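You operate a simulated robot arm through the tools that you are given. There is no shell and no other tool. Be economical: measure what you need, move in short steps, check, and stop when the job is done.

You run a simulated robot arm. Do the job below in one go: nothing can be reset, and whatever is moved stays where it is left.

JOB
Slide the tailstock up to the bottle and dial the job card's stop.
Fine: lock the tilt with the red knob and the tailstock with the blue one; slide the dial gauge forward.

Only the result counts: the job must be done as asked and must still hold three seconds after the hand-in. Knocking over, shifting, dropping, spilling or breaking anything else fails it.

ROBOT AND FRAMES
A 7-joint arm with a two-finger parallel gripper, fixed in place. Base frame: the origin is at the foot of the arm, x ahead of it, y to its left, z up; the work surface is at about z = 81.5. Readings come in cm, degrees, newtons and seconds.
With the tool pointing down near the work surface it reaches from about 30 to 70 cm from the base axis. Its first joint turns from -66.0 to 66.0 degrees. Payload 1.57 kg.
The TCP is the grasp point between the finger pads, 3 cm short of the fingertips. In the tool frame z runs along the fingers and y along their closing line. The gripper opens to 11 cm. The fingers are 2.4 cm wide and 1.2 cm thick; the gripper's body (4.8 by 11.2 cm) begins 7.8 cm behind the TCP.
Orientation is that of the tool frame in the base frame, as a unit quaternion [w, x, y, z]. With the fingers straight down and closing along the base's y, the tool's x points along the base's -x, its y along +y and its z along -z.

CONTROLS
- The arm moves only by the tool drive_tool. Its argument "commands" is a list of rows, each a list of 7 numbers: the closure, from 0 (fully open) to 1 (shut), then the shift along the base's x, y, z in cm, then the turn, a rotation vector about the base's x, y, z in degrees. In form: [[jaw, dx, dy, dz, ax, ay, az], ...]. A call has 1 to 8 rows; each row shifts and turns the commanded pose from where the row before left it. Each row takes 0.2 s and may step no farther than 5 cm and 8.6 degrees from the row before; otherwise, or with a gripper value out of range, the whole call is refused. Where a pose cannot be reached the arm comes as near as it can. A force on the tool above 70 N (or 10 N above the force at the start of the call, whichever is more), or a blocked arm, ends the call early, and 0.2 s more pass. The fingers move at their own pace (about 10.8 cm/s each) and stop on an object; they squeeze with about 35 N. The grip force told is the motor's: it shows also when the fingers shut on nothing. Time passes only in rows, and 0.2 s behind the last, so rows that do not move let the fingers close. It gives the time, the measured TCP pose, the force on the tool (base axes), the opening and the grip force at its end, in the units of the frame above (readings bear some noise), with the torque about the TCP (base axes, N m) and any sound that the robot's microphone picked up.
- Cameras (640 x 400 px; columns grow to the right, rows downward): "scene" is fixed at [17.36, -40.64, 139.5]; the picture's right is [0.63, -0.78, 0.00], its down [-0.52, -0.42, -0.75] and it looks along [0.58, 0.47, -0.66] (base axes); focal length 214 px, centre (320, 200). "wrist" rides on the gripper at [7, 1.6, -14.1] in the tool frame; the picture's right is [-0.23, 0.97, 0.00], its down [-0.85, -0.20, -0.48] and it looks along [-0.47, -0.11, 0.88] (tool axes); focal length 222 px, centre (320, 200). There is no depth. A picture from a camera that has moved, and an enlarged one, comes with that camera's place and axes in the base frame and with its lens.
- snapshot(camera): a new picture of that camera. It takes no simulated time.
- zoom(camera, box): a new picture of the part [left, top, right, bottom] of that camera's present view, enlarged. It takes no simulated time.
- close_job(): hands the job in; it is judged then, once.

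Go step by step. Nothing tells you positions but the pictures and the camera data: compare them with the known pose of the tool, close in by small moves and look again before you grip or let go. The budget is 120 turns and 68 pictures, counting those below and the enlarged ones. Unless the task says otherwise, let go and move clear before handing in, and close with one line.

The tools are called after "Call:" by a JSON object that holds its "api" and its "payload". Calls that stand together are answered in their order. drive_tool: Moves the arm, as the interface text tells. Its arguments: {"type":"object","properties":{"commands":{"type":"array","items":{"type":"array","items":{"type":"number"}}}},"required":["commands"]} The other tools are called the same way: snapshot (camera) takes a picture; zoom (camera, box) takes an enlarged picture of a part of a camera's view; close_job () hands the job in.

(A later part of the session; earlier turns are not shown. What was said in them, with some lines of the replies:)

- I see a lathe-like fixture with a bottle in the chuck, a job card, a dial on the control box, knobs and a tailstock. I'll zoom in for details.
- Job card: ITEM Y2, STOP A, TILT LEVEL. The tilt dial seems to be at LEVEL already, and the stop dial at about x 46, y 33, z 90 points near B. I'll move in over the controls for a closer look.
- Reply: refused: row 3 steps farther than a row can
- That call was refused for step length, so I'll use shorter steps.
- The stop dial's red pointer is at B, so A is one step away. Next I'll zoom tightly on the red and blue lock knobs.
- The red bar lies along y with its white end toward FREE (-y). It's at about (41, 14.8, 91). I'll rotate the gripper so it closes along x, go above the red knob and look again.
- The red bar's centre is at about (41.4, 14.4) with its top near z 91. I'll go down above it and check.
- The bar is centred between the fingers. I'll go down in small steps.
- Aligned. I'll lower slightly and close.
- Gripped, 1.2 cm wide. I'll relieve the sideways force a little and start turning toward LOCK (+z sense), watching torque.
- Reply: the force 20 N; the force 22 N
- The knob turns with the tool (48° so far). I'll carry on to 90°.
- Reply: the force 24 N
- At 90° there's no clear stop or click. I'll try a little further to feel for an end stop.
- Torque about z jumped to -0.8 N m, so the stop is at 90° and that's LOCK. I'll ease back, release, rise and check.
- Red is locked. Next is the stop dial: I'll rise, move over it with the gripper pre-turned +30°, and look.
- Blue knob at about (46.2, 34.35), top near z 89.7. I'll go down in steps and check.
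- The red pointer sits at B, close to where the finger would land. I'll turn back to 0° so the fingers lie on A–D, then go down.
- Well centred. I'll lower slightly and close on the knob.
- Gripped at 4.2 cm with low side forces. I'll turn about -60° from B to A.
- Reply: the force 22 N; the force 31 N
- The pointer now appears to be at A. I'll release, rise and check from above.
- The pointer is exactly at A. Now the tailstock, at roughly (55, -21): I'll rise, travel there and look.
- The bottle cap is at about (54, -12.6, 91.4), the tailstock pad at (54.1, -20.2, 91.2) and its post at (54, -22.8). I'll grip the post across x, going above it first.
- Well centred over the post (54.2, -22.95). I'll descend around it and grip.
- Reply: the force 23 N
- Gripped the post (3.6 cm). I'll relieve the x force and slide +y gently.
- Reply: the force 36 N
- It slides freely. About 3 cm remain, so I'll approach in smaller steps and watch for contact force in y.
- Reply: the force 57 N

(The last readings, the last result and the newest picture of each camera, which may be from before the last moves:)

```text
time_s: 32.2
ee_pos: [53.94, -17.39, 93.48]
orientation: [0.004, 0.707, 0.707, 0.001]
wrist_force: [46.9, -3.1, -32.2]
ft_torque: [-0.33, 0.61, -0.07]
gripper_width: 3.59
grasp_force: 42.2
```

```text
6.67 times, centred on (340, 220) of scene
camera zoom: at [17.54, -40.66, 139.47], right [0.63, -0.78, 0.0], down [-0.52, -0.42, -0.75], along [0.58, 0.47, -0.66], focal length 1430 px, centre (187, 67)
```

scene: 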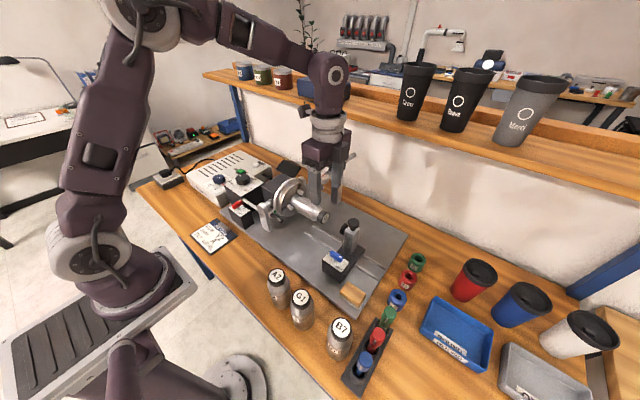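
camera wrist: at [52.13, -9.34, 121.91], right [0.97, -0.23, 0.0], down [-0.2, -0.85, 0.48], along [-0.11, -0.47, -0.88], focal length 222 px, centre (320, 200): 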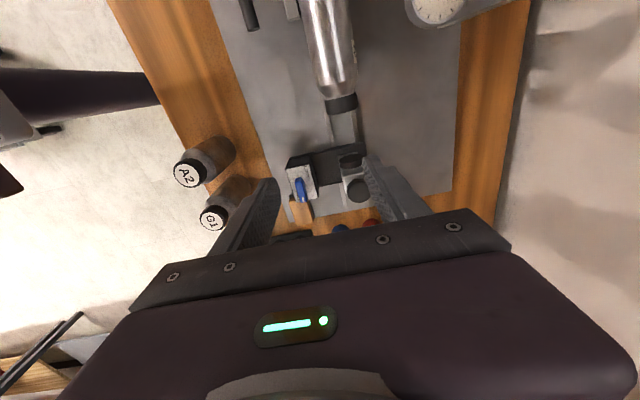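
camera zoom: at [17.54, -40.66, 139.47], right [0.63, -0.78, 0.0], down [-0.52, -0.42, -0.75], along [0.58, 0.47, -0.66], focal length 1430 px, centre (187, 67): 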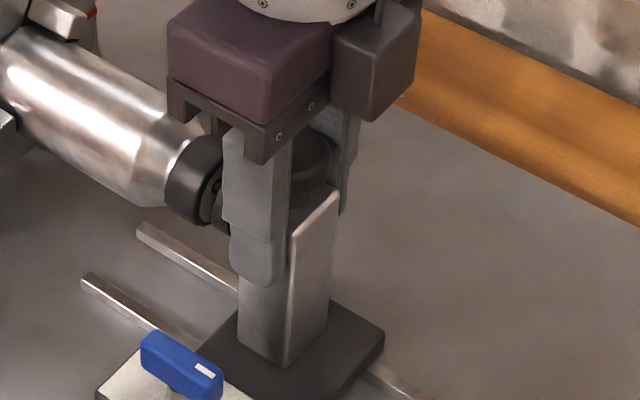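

Call:
{"api": "drive_tool", "payload": {"commands": [[1, 0.25, 0.3, -0.15, 0, 0, 0], [1, 0, 0.3, 0, 0, 0, 0], [1, 0, 0, 0, 0, 0, 0]]}}

Call:
{"api": "zoom", "payload": {"camera": "wrist", "box": [270, 90, 370, 180]}}

```text
time_s: 33.0
ee_pos: [53.9, -16.91, 93.52]
orientation: [0.004, 0.708, 0.707, 0.0]
wrist_force: [22.1, -5.7, 19.3]
ft_torque: [-0.96, 0.41, -0.17]
gripper_width: 3.58
grasp_force: 42.4
```

```text
4.44 times, centred on (320, 135) of wrist
camera zoom: at [55.74, -9.75, 107.56], right [0.97, -0.23, 0.01], down [-0.2, -0.85, 0.48], along [-0.11, -0.47, -0.88], focal length 987 px, centre (320, 489)
```

zoom: 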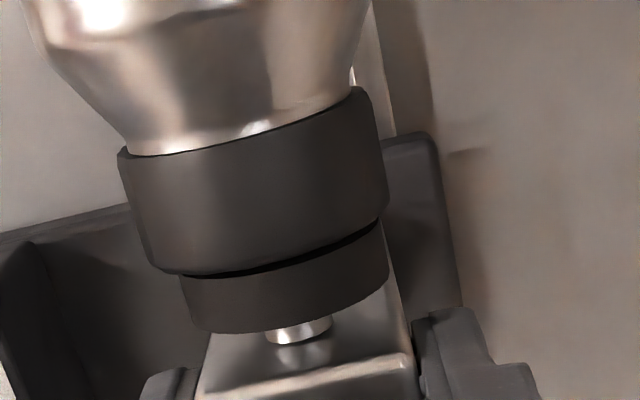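

Nearly touching. I'll use tiny steps until contact.

Call:
{"api": "drive_tool", "payload": {"commands": [[1, 0.15, 0.2, 0.05, 0, 0, 0], [1, 0, 0.2, 0, 0, 0, 0], [1, 0, 0, 0, 0, 0, 0]]}}

Call:
{"api": "zoom", "payload": {"camera": "wrist", "box": [270, 90, 370, 180]}}

```text
time_s: 33.8
ee_pos: [54.01, -16.43, 93.26]
orientation: [0.002, 0.708, 0.707, -0.001]
wrist_force: [8.2, -27.2, 20.8]
ft_torque: [-0.48, -0.13, 0.94]
gripper_width: 3.58
grasp_force: 43.1
```

```text
4.44 times, centred on (320, 135) of wrist
camera zoom: at [55.81, -9.47, 107.44], right [0.97, -0.23, 0.0], down [-0.2, -0.85, 0.48], along [-0.11, -0.47, -0.88], focal length 987 px, centre (320, 489)
```

zoom: 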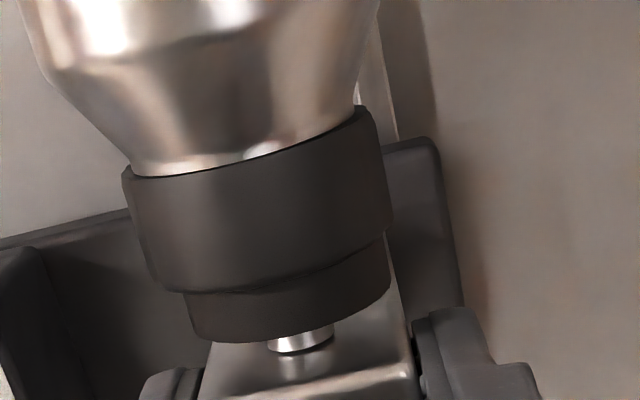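

Contact: y force is -27 N and no gap shows. I'll ease the command slightly, release and rise.

Call:
{"api": "drive_tool", "payload": {"commands": [[1, 0, -0.08, 0, 0, 0, 0], [0.45, 0, 0, 0, 0, 0, 0], [0.45, 0, 0, 0, 0, 0, 0], [0.45, 0, 0, 2, 0, 0, 0], [0.45, 0, 0, 4, 0, 0, 0], [0.45, 0, 0, 4, 0, 0, 0], [0.45, 0, 0, 0, 0, 0, 0]]}}

Call:
{"api": "zoom", "payload": {"camera": "wrist", "box": [230, 60, 410, 210]}}

Call:
{"api": "zoom", "payload": {"camera": "scene", "box": [280, 170, 390, 290]}}

```text
time_s: 35.4
ee_pos: [53.97, -16.34, 103.27]
orientation: [0.0, 0.707, 0.707, -0.001]
wrist_force: [0.3, 0.1, -0.8]
ft_torque: [0.0, -0.01, 0.02]
gripper_width: 6.05
grasp_force: 0.0
```

```text
2.67 times, centred on (320, 135) of wrist
camera zoom: at [55.79, -9.31, 117.48], right [0.97, -0.23, 0.0], down [-0.2, -0.85, 0.48], along [-0.11, -0.47, -0.88], focal length 592 px, centre (320, 373)
```

zoom: 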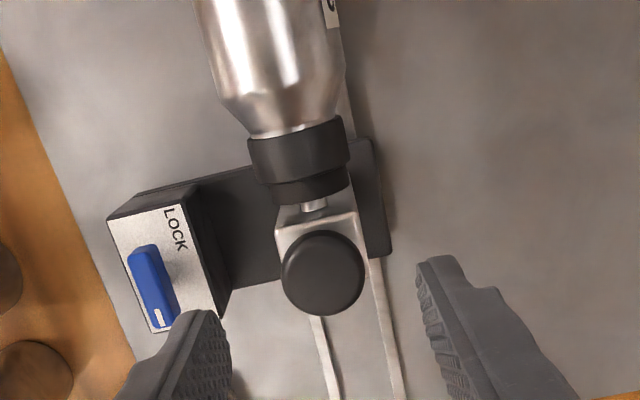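

```text
3.33 times, centred on (335, 230) of scene
camera zoom: at [17.36, -40.64, 139.5], right [0.63, -0.78, 0.0], down [-0.52, -0.42, -0.75], along [0.58, 0.47, -0.66], focal length 715 px, centre (270, 100)
```

zoom: 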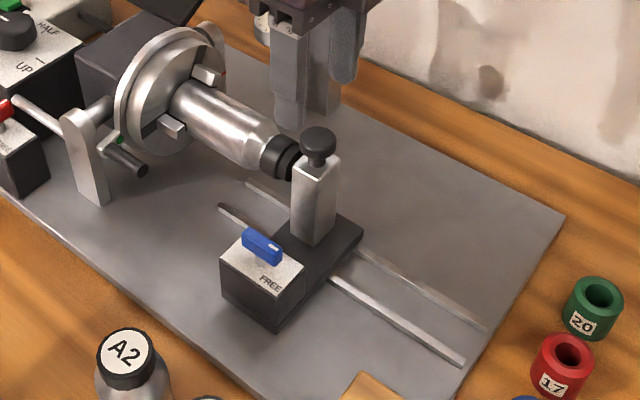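

Tailstock touches the bottle. The blue lock bar is at about (45.7, -17.1, 90.3), so I'll move over it.

Call:
{"api": "drive_tool", "payload": {"commands": [[0.7, -4.1, -0.4, 0, 0, 0, 0], [0.7, -4.1, -0.4, 0, 0, 0, 0], [0.7, 0, 0, -4, 0, 0, 0], [0.7, 0, 0, -3.2, 0, 0, 0], [0.7, 0, 0, 0, 0, 0, 0]]}}

Call:
{"api": "zoom", "payload": {"camera": "wrist", "box": [230, 90, 410, 230]}}

Call:
{"api": "zoom", "payload": {"camera": "scene", "box": [290, 200, 370, 280]}}

```text
time_s: 36.6
ee_pos: [45.74, -17.18, 96.09]
orientation: [0.001, 0.708, 0.707, 0.001]
wrist_force: [0.0, -0.5, -0.7]
ft_torque: [0.0, -0.02, -0.03]
gripper_width: 3.32
grasp_force: 0.2
```

```text
2.86 times, centred on (320, 160) of wrist
camera zoom: at [47.68, -10.17, 110.16], right [0.97, -0.23, 0.0], down [-0.2, -0.85, 0.48], along [-0.11, -0.47, -0.88], focal length 635 px, centre (320, 314)
```

zoom: 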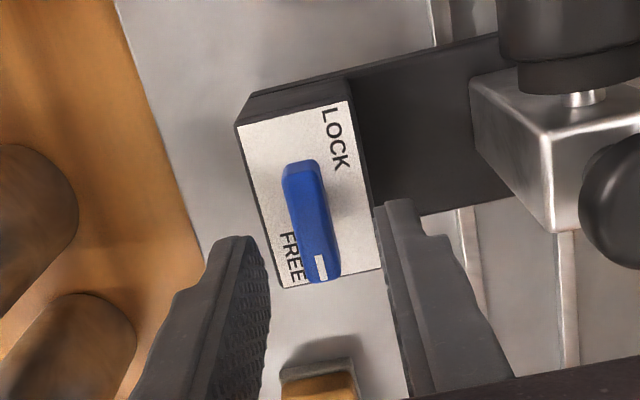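

```text
5.00 times, centred on (330, 240) of scene
camera zoom: at [17.36, -40.64, 139.5], right [0.63, -0.78, 0.0], down [-0.52, -0.42, -0.75], along [0.58, 0.47, -0.66], focal length 1072 px, centre (270, 0)
```

zoom: 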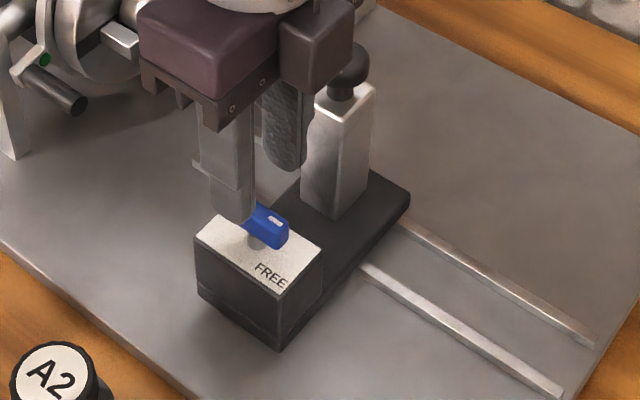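

Same geometry as the red knob, with the bar at x≈45.3, y≈-17.4. I'll descend and close.

Call:
{"api": "drive_tool", "payload": {"commands": [[0.7, -0.4, -0.2, -1, 0, 0, 0], [0.7, 0, 0, -1, 0, 0, 0], [0.7, 0, 0, -0.6, 0, 0, 0], [0.7, 0, 0, -0.4, 0, 0, 0], [0.7, 0, 0, 0, 0, 0, 0]]}}

Call:
{"api": "zoom", "payload": {"camera": "wrist", "box": [250, 90, 390, 230]}}

Call:
{"api": "drive_tool", "payload": {"commands": [[0.8, 0, 0, 0, 0, 0, 0], [1, 0, 0, 0, 0, 0, 0], [1, 0, 0, 0, 0, 0, 0]]}}

```text
time_s: 37.8
ee_pos: [45.5, -17.32, 93.25]
orientation: [0.0, 0.708, 0.707, -0.001]
wrist_force: [0.0, 0.9, -0.2]
ft_torque: [0.03, -0.01, 0.0]
gripper_width: 3.29
grasp_force: 0.1
```

```text
2.86 times, centred on (320, 160) of wrist
camera zoom: at [47.25, -10.32, 107.29], right [0.97, -0.23, 0.0], down [-0.2, -0.85, 0.48], along [-0.11, -0.47, -0.88], focal length 635 px, centre (320, 314)
```

zoom: 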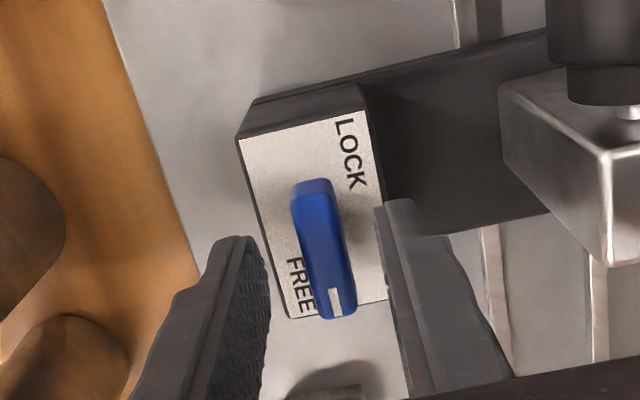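

```text
time_s: 38.6
ee_pos: [45.5, -17.28, 93.09]
orientation: [0.002, 0.707, 0.707, 0.0]
wrist_force: [14.9, -0.7, -6.5]
ft_torque: [-0.27, -0.35, -0.01]
gripper_width: 1.19
grasp_force: 29.1
```

Gripped (1.19 cm). I'll ease x and turn +48°.

Call:
{"api": "drive_tool", "payload": {"commands": [[1, 0.15, 0, 0, 0, 0, 0], [1, 0, 0, 0, 0, 0, 8], [1, 0, 0, 0, 0, 0, 8], [1, 0, 0, 0, 0, 0, 8], [1, 0, 0, 0, 0, 0, 8], [1, 0, 0, 0, 0, 0, 0]]}}

Call:
{"api": "drive_tool", "payload": {"commands": [[1, 0, 0, 0, 0, 0, 8], [1, 0, 0, 0, 0, 0, 8], [1, 0, 0, 0, 0, 0, 0]]}}

```text
time_s: 40.0
ee_pos: [45.67, -17.23, 93.15]
orientation: [0.001, 0.484, 0.875, 0.0]
wrist_force: [17.9, 0.6, -9.5]
ft_torque: [-0.54, -0.77, -0.02]
gripper_width: 1.2
grasp_force: 29.1
```

```text
time_s: 40.8
ee_pos: [45.67, -17.42, 93.26]
orientation: [0.0, 0.358, 0.934, 0.0]
wrist_force: [26.3, 7.7, -10.4]
ft_torque: [0.28, -0.46, -0.02]
gripper_width: 1.18
grasp_force: 29.7
```

Call:
{"api": "drive_tool", "payload": {"commands": [[1, 0.15, 0.05, -0.05, 0, 0, 8], [1, 0, 0, 0, 0, 0, 8], [1, 0, 0, 0, 0, 0, 8], [1, 0, 0, 0, 0, 0, 8], [1, 0, 0, 0, 0, 0, 8], [1, 0, 0, 0, 0, 0, 5], [1, 0, 0, 0, 0, 0, 0]]}}

```text
time_s: 42.4
ee_pos: [45.61, -17.39, 93.18]
orientation: [-0.002, -0.025, 1.0, 0.0]
wrist_force: [-4.3, -7.1, 10.3]
ft_torque: [-0.19, 0.42, -0.78]
gripper_width: 1.26
grasp_force: 29.7
```

The stop was felt (-0.78 N m). I'll ease back, release, rise and check.

Call:
{"api": "drive_tool", "payload": {"commands": [[1, 0, 0, 0, 0, 0, -2.5], [1, 0, 0, 0, 0, 0, 0], [0.75, 0, 0, 0, 0, 0, 0], [0.75, 0, 0, 0, 0, 0, 0], [0.75, 0, 0, 2, 0, 0, 0], [0.75, 0, 0, 4, 0, 0, 0], [0.75, 0, 0, 4, 0, 0, 0], [0.75, 0, 0, 4, 0, 0, 0]]}}

Call:
{"api": "zoom", "payload": {"camera": "scene", "box": [280, 150, 400, 290]}}

Call:
{"api": "snapshot", "payload": {"camera": "wrist"}}

```text
time_s: 44.2
ee_pos: [45.76, -17.17, 107.11]
orientation: [-0.001, -0.004, 1.0, 0.0]
wrist_force: [1.1, 0.2, 0.4]
ft_torque: [-0.03, -0.01, -0.04]
gripper_width: 2.75
grasp_force: 0.0
```

```text
2.86 times, centred on (340, 220) of scene
camera zoom: at [17.36, -40.64, 139.5], right [0.63, -0.78, 0.0], down [-0.52, -0.42, -0.75], along [0.58, 0.47, -0.66], focal length 613 px, centre (263, 143)
```

zoom: 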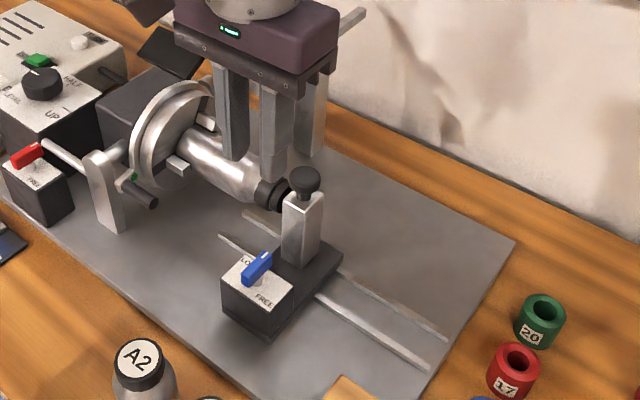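

```text
17 pictures are left
camera wrist: at [38.92, -15.59, 121.23], right [0.22, 0.98, 0.0], down [0.86, -0.19, 0.48], along [0.47, -0.1, -0.88], focal length 222 px, centre (320, 200)
```

wrist: 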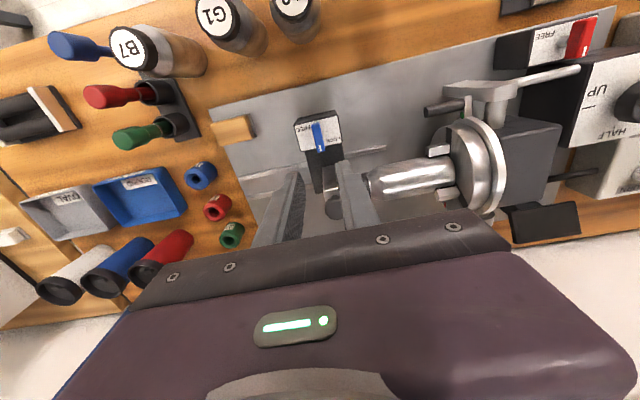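

Both locks are set. The dial gauge is at about (62, -5, 98.7) on a bar along x held in a clamp near x≈70. I'll move up for a good view of it.

Call:
{"api": "drive_tool", "payload": {"commands": [[0.4, 0, 2, 4, 0, 0, 0], [0.4, 0, 4, 2, 0, 0, 0], [0.4, 0.5, 4, 0, 0, 0, 0], [0.4, 1, 2, 0, 0, 0, 0], [0.4, 0, 0, 0, 0, 0, 0]]}}

Call:
{"api": "zoom", "payload": {"camera": "wrist", "box": [200, 80, 480, 260]}}

Call:
{"api": "zoom", "payload": {"camera": "scene", "box": [270, 120, 390, 240]}}

```text
time_s: 45.4
ee_pos: [47.22, -5.0, 113.22]
orientation: [0.001, -0.004, 1.0, 0.0]
wrist_force: [-0.7, -0.5, 0.4]
ft_torque: [-0.01, -0.01, 0.01]
gripper_width: 6.61
grasp_force: 0.0
```

```text
2.22 times, centred on (340, 170) of wrist
camera zoom: at [40.32, -3.46, 127.3], right [0.22, 0.98, 0.0], down [0.86, -0.19, 0.48], along [0.47, -0.11, -0.88], focal length 494 px, centre (276, 267)
```

zoom: 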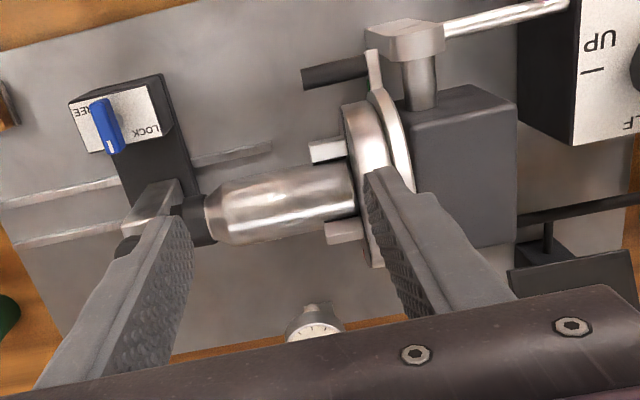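

```text
3.33 times, centred on (330, 180) of scene
camera zoom: at [17.37, -40.64, 139.5], right [0.63, -0.78, 0.0], down [-0.52, -0.42, -0.75], along [0.58, 0.47, -0.66], focal length 715 px, centre (287, 267)
```

zoom: 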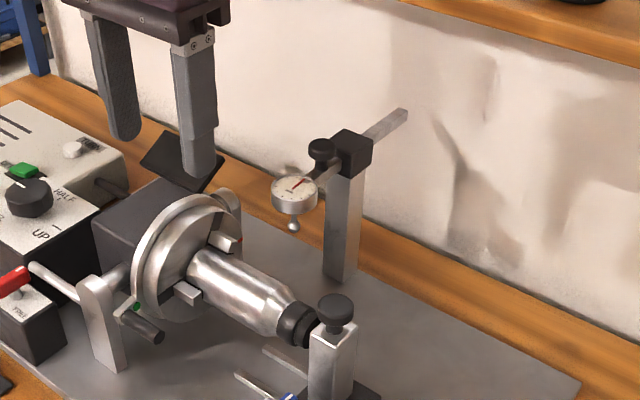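

Call:
{"api": "zoom", "payload": {"camera": "scene", "box": [312, 145, 367, 205]}}

```text
6.67 times, centred on (340, 175) of scene
camera zoom: at [17.37, -40.64, 139.5], right [0.63, -0.78, 0.0], down [-0.52, -0.42, -0.75], along [0.58, 0.47, -0.66], focal length 1430 px, centre (190, 367)
```

zoom: 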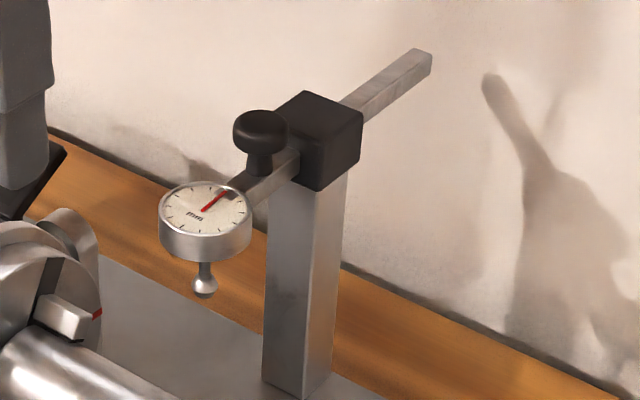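

The black mushroom knob on the bar, between dial and clamp, is the slide handle at about (66.5, -5.3, 101). The shelf edge is not far above it. I'll tilt the tool so the hand stays low and toward me, then look.

Call:
{"api": "drive_tool", "payload": {"commands": [[0.4, 0, 0, 0, 0, -7, 0], [0.4, 0, 0, 0, 0, -7, 0], [0.4, 0, 0, 0, 0, -7, 0], [0.4, 0, 0, 0, 0, -7, 0], [0.4, 0, 0, 0, 0, -7, 0], [0.4, 0, 0, 0, 0, 0, 0]]}}

Call:
{"api": "snapshot", "payload": {"camera": "wrist"}}

```text
time_s: 46.8
ee_pos: [47.19, -5.31, 113.08]
orientation: [0.302, -0.003, 0.953, -0.002]
wrist_force: [0.4, -0.4, 1.0]
ft_torque: [-0.02, 0.01, -0.01]
gripper_width: 6.6
grasp_force: 0.0
```

```text
13 pictures are left
camera wrist: at [33.52, -3.64, 120.66], right [0.18, 0.98, 0.13], down [0.43, -0.19, 0.88], along [0.89, -0.11, -0.45], focal length 222 px, centre (320, 200)
```

wrist: 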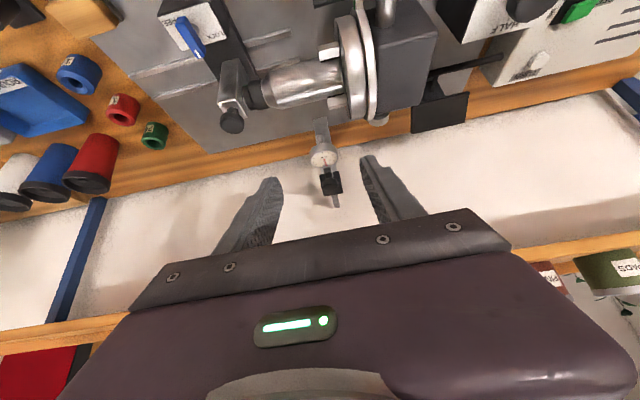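

Shelf edge confirmed at x≈69, z≈116.7, so the tilted approach is right. I'll zoom on the gauge.

Call:
{"api": "zoom", "payload": {"camera": "wrist", "box": [270, 110, 380, 220]}}

```text
3.64 times, centred on (325, 165) of wrist
camera zoom: at [33.52, -3.64, 120.66], right [0.18, 0.98, 0.13], down [0.43, -0.19, 0.88], along [0.89, -0.11, -0.45], focal length 808 px, centre (302, 327)
```

zoom: 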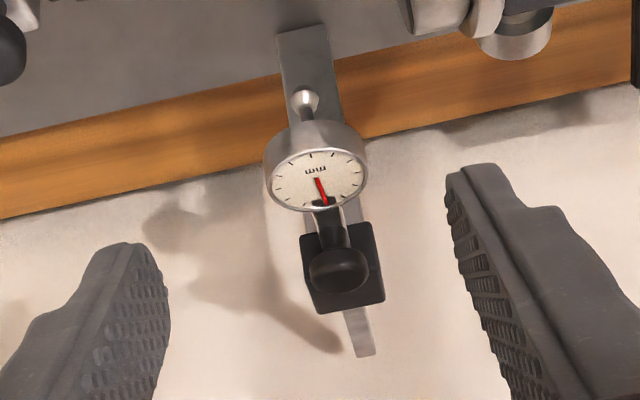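

Knob centre at about (65.6, -5.5, 101.3), dial at (61.8, -5.5, 99.8). I'll approach along the tilted tool axis, stopping short to check.

Call:
{"api": "drive_tool", "payload": {"commands": [[0.55, 4, -0.1, -0.8, 0, 0, 0], [0.55, 4, -0.1, -0.8, 0, 0, 0], [0.55, 3.8, 0, -0.8, 0, 0, 0], [0.55, 1.72, 0, -2.46, 0, 0, 0], [0.55, 1.15, 0, -1.64, 0, 0, 0], [0.55, 0, 0, 0, 0, 0, 0]]}}

Call:
{"api": "zoom", "payload": {"camera": "wrist", "box": [240, 80, 400, 240]}}

Call:
{"api": "zoom", "payload": {"camera": "scene", "box": [280, 115, 380, 215]}}

```text
time_s: 48.2
ee_pos: [61.94, -5.4, 106.62]
orientation: [0.302, -0.004, 0.953, -0.001]
wrist_force: [0.1, -0.4, -0.5]
ft_torque: [0.0, -0.02, -0.01]
gripper_width: 4.97
grasp_force: 0.0
```

```text
2.50 times, centred on (320, 160) of wrist
camera zoom: at [48.27, -3.81, 114.24], right [0.18, 0.98, 0.13], down [0.43, -0.19, 0.88], along [0.89, -0.11, -0.45], focal length 555 px, centre (320, 300)
```

zoom: 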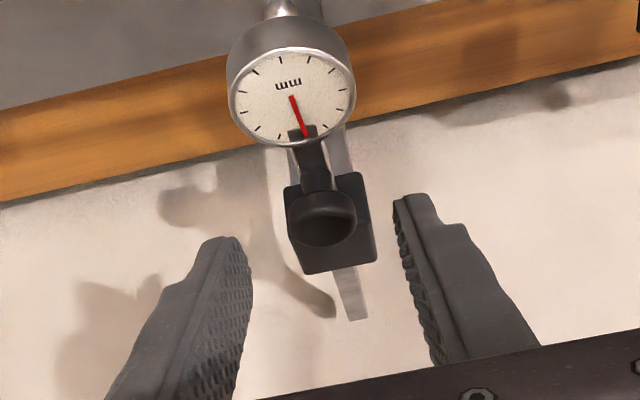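

```text
4.00 times, centred on (330, 165) of scene
camera zoom: at [17.37, -40.64, 139.5], right [0.63, -0.78, 0.0], down [-0.52, -0.42, -0.75], along [0.58, 0.47, -0.66], focal length 858 px, centre (280, 340)
```

zoom: 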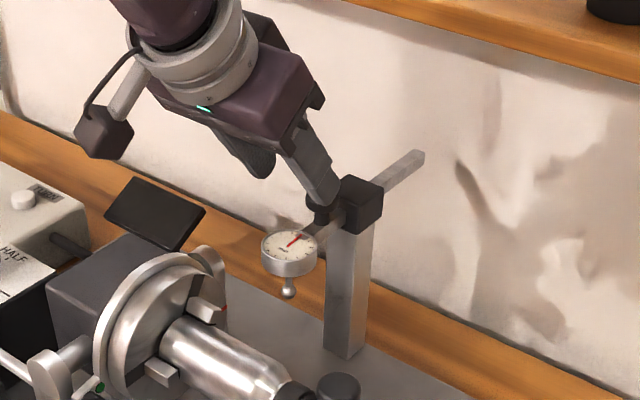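

Aligned. I'll advance to the knob and close.

Call:
{"api": "drive_tool", "payload": {"commands": [[0.55, 1.4, -0.1, -2, 0, 0, 0], [0.55, 1.2, 0, -1.8, 0, 0, 0], [0.55, 0, 0, 0, 0, 0, 0]]}}

Call:
{"api": "zoom", "payload": {"camera": "scene", "box": [310, 140, 370, 200]}}

```text
time_s: 49.0
ee_pos: [64.63, -5.68, 102.78]
orientation: [0.302, -0.004, 0.953, 0.0]
wrist_force: [-0.5, -0.1, -0.1]
ft_torque: [0.0, -0.03, -0.02]
gripper_width: 4.96
grasp_force: 0.1
```

```text
6.67 times, centred on (340, 170) of scene
camera zoom: at [17.37, -40.64, 139.5], right [0.63, -0.78, 0.0], down [-0.52, -0.42, -0.75], along [0.58, 0.47, -0.66], focal length 1430 px, centre (187, 400)
```

zoom: 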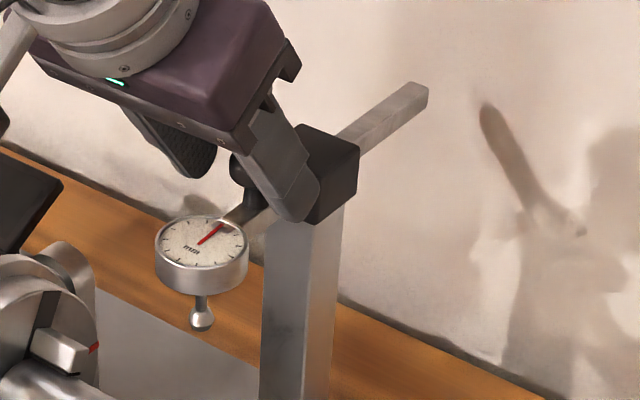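

I'll back off slightly from the clamp for clearance, then close.

Call:
{"api": "drive_tool", "payload": {"commands": [[0.55, -0.4, 0.1, 0.1, 0, 0, 0], [0.75, 0, 0, 0, 0, 0, 0], [1, 0, 0, 0, 0, 0, 0], [1, 0, 0, 0, 0, 0, 0], [1, 0, 0, 0, 0, 0, 0]]}}

```text
time_s: 50.2
ee_pos: [64.11, -5.58, 102.96]
orientation: [0.301, -0.005, 0.954, -0.001]
wrist_force: [-0.2, 1.3, -0.8]
ft_torque: [0.02, -0.08, 0.11]
gripper_width: 2.55
grasp_force: 37.4
```

Gripped the knob (2.55 cm). I'll pull gently toward -x in small steps.

Call:
{"api": "drive_tool", "payload": {"commands": [[1, -0.5, 0, 0, 0, 0, 0], [1, -0.7, 0, 0, 0, 0, 0], [1, -0.7, 0, 0, 0, 0, 0], [1, 0, 0, 0, 0, 0, 0]]}}

Call:
{"api": "zoom", "payload": {"camera": "scene", "box": [280, 130, 370, 220]}}

```text
time_s: 51.2
ee_pos: [62.22, -5.47, 102.97]
orientation: [0.302, -0.003, 0.953, -0.001]
wrist_force: [0.4, 2.3, 4.2]
ft_torque: [0.05, -0.42, 0.1]
gripper_width: 2.55
grasp_force: 36.8
```

```text
4.44 times, centred on (325, 175) of scene
camera zoom: at [17.35, -40.63, 139.5], right [0.63, -0.78, 0.0], down [-0.52, -0.42, -0.75], along [0.58, 0.47, -0.66], focal length 953 px, centre (298, 311)
```

zoom: 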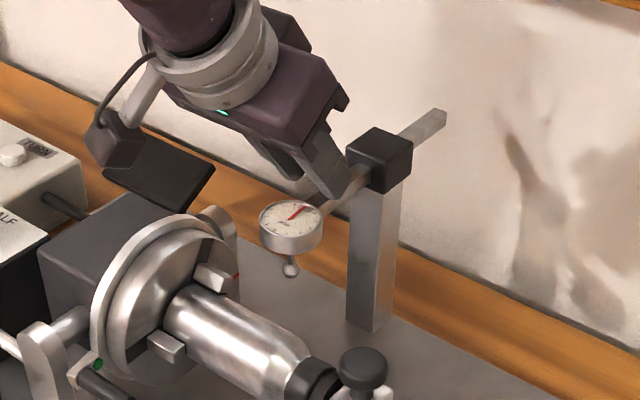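

It slides freely. I'll continue in small steps.

Call:
{"api": "drive_tool", "payload": {"commands": [[1, -0.7, 0, 0, 0, 0, 0], [1, -0.7, 0, 0, 0, 0, 0], [1, -0.7, 0, 0, 0, 0, 0], [1, -0.5, 0, 0, 0, 0, 0], [1, 0, 0, 0, 0, 0, 0]]}}

```text
time_s: 52.4
ee_pos: [59.64, -5.49, 103.05]
orientation: [0.303, -0.004, 0.953, -0.002]
wrist_force: [0.9, -5.1, 17.3]
ft_torque: [-0.1, -0.68, -0.18]
gripper_width: 2.54
grasp_force: 36.7
```

Call:
{"api": "drive_tool", "payload": {"commands": [[1, -0.4, 0, 0.08, 0, 0, 0], [1, -0.4, 0, 0, 0, 0, 0], [1, -0.4, 0, 0, 0, 0, 0], [1, 0, 0, 0, 0, 0, 0]]}}

Call:
{"api": "zoom", "payload": {"camera": "scene", "box": [280, 140, 370, 230]}}

```text
time_s: 53.4
ee_pos: [58.38, -5.51, 103.09]
orientation: [0.301, -0.003, 0.954, -0.001]
wrist_force: [0.9, -5.4, 12.0]
ft_torque: [-0.11, -0.62, -0.15]
gripper_width: 2.53
grasp_force: 37.0
```

```text
4.44 times, centred on (325, 185) of scene
camera zoom: at [17.34, -40.65, 139.5], right [0.63, -0.78, 0.0], down [-0.52, -0.42, -0.75], along [0.58, 0.47, -0.66], focal length 953 px, centre (298, 267)
```

zoom: 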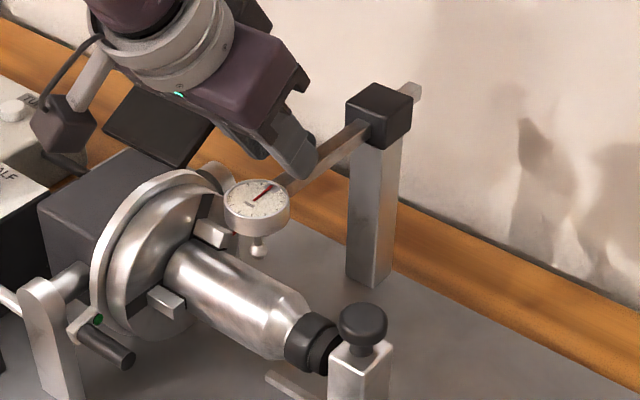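

Call:
{"api": "drive_tool", "payload": {"commands": [[1, -0.3, 0, 0.05, 0, 0, 0], [1, -0.3, 0, 0, 0, 0, 0], [1, -0.3, 0, 0, 0, 0, 0], [1, 0, 0, 0, 0, 0, 0]]}}

```text
time_s: 54.4
ee_pos: [57.39, -5.43, 103.05]
orientation: [0.301, -0.004, 0.954, 0.0]
wrist_force: [0.3, -6.2, 4.3]
ft_torque: [-0.1, 0.03, -0.16]
gripper_width: 2.52
grasp_force: 37.0
```

Call:
{"api": "drive_tool", "payload": {"commands": [[1, -0.3, 0, 0, 0, 0, 0], [1, -0.3, 0, 0, 0, 0, 0], [1, -0.3, 0, 0, 0, 0, 0], [1, 0, 0, 0, 0, 0, 0]]}}

Call:
{"api": "zoom", "payload": {"camera": "scene", "box": [280, 140, 370, 230]}}

```text
time_s: 55.4
ee_pos: [56.55, -5.58, 103.01]
orientation: [0.3, -0.004, 0.954, 0.0]
wrist_force: [1.9, -2.2, -4.9]
ft_torque: [-0.13, -0.11, -0.04]
gripper_width: 2.51
grasp_force: 37.1
```

```text
4.44 times, centred on (325, 185) of scene
camera zoom: at [17.38, -40.65, 139.5], right [0.63, -0.78, 0.0], down [-0.52, -0.42, -0.75], along [0.58, 0.47, -0.66], focal length 953 px, centre (298, 267)
```

zoom: 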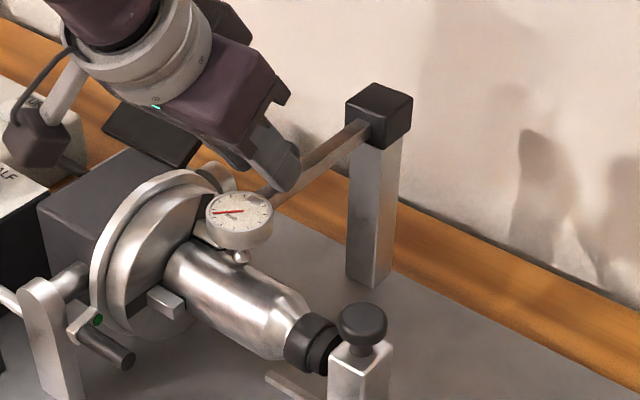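

The gauge needle has swung, so the plunger is on the bottle. I'll check gently for the end of travel.

Call:
{"api": "drive_tool", "payload": {"commands": [[1, -0.25, 0, 0, 0, 0, 0], [1, -0.25, 0, 0, 0, 0, 0], [1, 0, 0, 0, 0, 0, 0]]}}

```text
time_s: 56.2
ee_pos: [56.03, -5.47, 103.01]
orientation: [0.301, -0.003, 0.954, -0.001]
wrist_force: [-0.2, -3.1, -4.7]
ft_torque: [-0.08, 0.33, -0.02]
gripper_width: 2.51
grasp_force: 36.8
```

Call:
{"api": "zoom", "payload": {"camera": "scene", "box": [300, 150, 370, 210]}}

```text
6.67 times, centred on (335, 180) of scene
camera zoom: at [17.37, -40.65, 139.5], right [0.63, -0.78, 0.0], down [-0.52, -0.42, -0.75], along [0.58, 0.47, -0.66], focal length 1430 px, centre (220, 333)
```

zoom: 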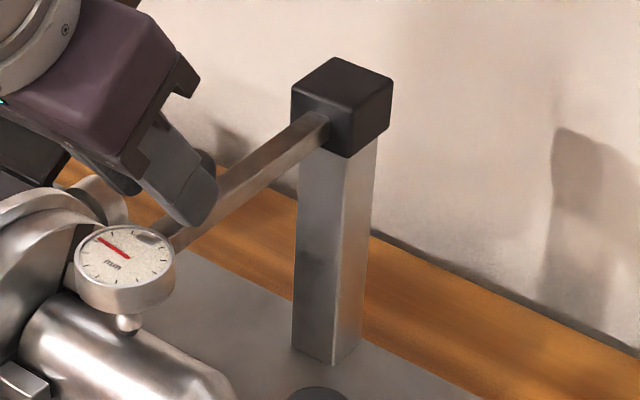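

The plunger tip is about over the bottle's axis. One small probe for the end stop.

Call:
{"api": "drive_tool", "payload": {"commands": [[1, -0.2, 0, 0, 0, 0, 0], [1, -0.2, 0, 0, 0, 0, 0], [1, 0, 0, 0, 0, 0, 0]]}}

```text
time_s: 57.0
ee_pos: [55.71, -5.52, 103.02]
orientation: [0.302, -0.004, 0.953, -0.001]
wrist_force: [-1.4, -2.4, -3.7]
ft_torque: [-0.12, -0.43, -0.02]
gripper_width: 2.54
grasp_force: 36.0
```

Call:
{"api": "drive_tool", "payload": {"commands": [[1, -0.2, 0, 0, 0, 0, 0], [1, -0.2, 0, 0, 0, 0, 0], [1, 0, 0, 0, 0, 0, 0]]}}

Call:
{"api": "zoom", "payload": {"camera": "scene", "box": [300, 150, 370, 210]}}

```text
time_s: 57.8
ee_pos: [55.44, -5.53, 103.27]
orientation: [0.302, -0.005, 0.953, -0.001]
wrist_force: [12.7, -2.5, 1.3]
ft_torque: [-0.05, -0.33, -0.04]
gripper_width: 2.47
grasp_force: 36.0
```

```text
6.67 times, centred on (335, 180) of scene
camera zoom: at [17.4, -40.65, 139.49], right [0.63, -0.78, 0.0], down [-0.52, -0.42, -0.75], along [0.58, 0.47, -0.66], focal length 1430 px, centre (220, 333)
```

zoom: 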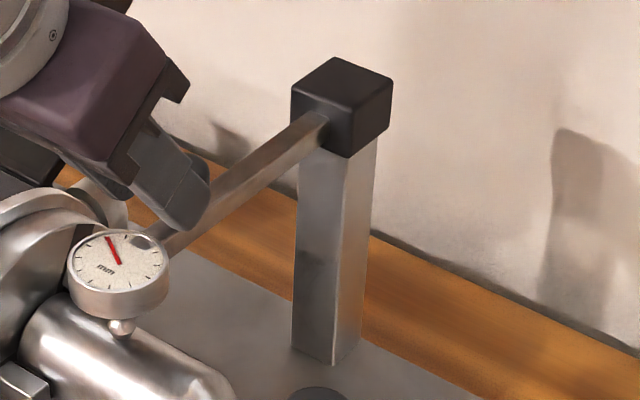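

End stop reached (x force 12.7 N). I'll release and back off along the tool axis.

Call:
{"api": "drive_tool", "payload": {"commands": [[1, 0.15, 0, -0.1, 0, 0, 0], [0.6, 0, 0, 0, 0, 0, 0], [0.55, 0, 0, 0, 0, 0, 0], [0.55, 0, 0, 0, 0, 0, 0], [0.55, -1, 0, 2, 0, 0, 0], [0.55, -1.5, 0, 3.5, 0, 0, 0], [0.55, -1.5, 0, 4, 0, 0, 0], [0.55, -2, 0, 4, 0, 0, 0]]}}

Call:
{"api": "zoom", "payload": {"camera": "scene", "box": [200, 130, 420, 310]}}

```text
time_s: 59.6
ee_pos: [49.57, -5.67, 116.41]
orientation: [0.302, -0.003, 0.953, -0.002]
wrist_force: [0.1, 1.5, 0.3]
ft_torque: [-0.03, 0.0, -0.02]
gripper_width: 4.93
grasp_force: 0.0
```

```text
2.22 times, centred on (310, 220) of scene
camera zoom: at [17.36, -40.64, 139.5], right [0.63, -0.78, 0.0], down [-0.52, -0.42, -0.75], along [0.58, 0.47, -0.66], focal length 477 px, centre (342, 156)
```

zoom: 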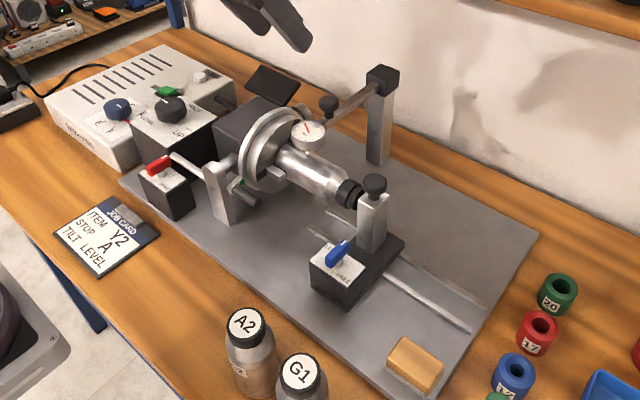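

Everything looks set. One last close check on the two lock knobs and the stop dial.

Call:
{"api": "zoom", "payload": {"camera": "scene", "box": [220, 155, 300, 235]}}

Call:
{"api": "zoom", "payload": {"camera": "scene", "box": [300, 170, 360, 240]}}

```text
5.00 times, centred on (260, 195) of scene
camera zoom: at [17.36, -40.64, 139.5], right [0.63, -0.78, 0.0], down [-0.52, -0.42, -0.75], along [0.58, 0.47, -0.66], focal length 1072 px, centre (620, 225)
```

zoom: 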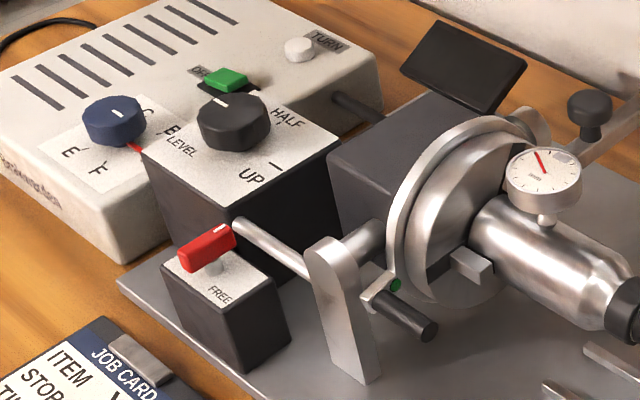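

```text
5.71 times, centred on (330, 205) of scene
camera zoom: at [17.36, -40.64, 139.5], right [0.63, -0.78, 0.0], down [-0.52, -0.42, -0.75], along [0.58, 0.47, -0.66], focal length 1226 px, centre (263, 171)
```

zoom: 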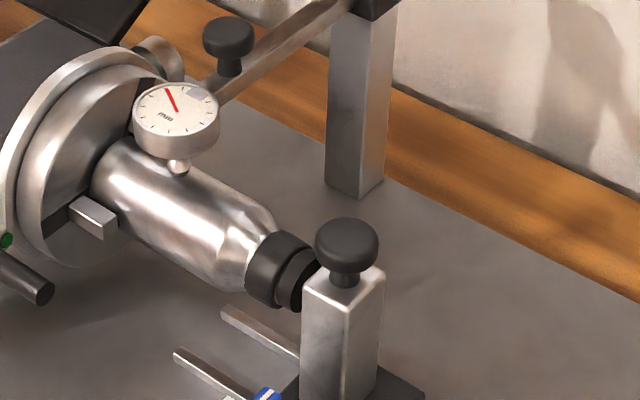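

All parts are in their asked-for positions and the arm is clear, so I'm handing in.

Call:
{"api": "close_job", "payload": {}}

```text
The job is handed in.
```

The job is handed in: the tailstock rests against bottle Y2, the stop dial is on A, the red tilt knob and the blue tailstock knob are at LOCK, and the dial gauge is fully forward with its plunger on the bottle.
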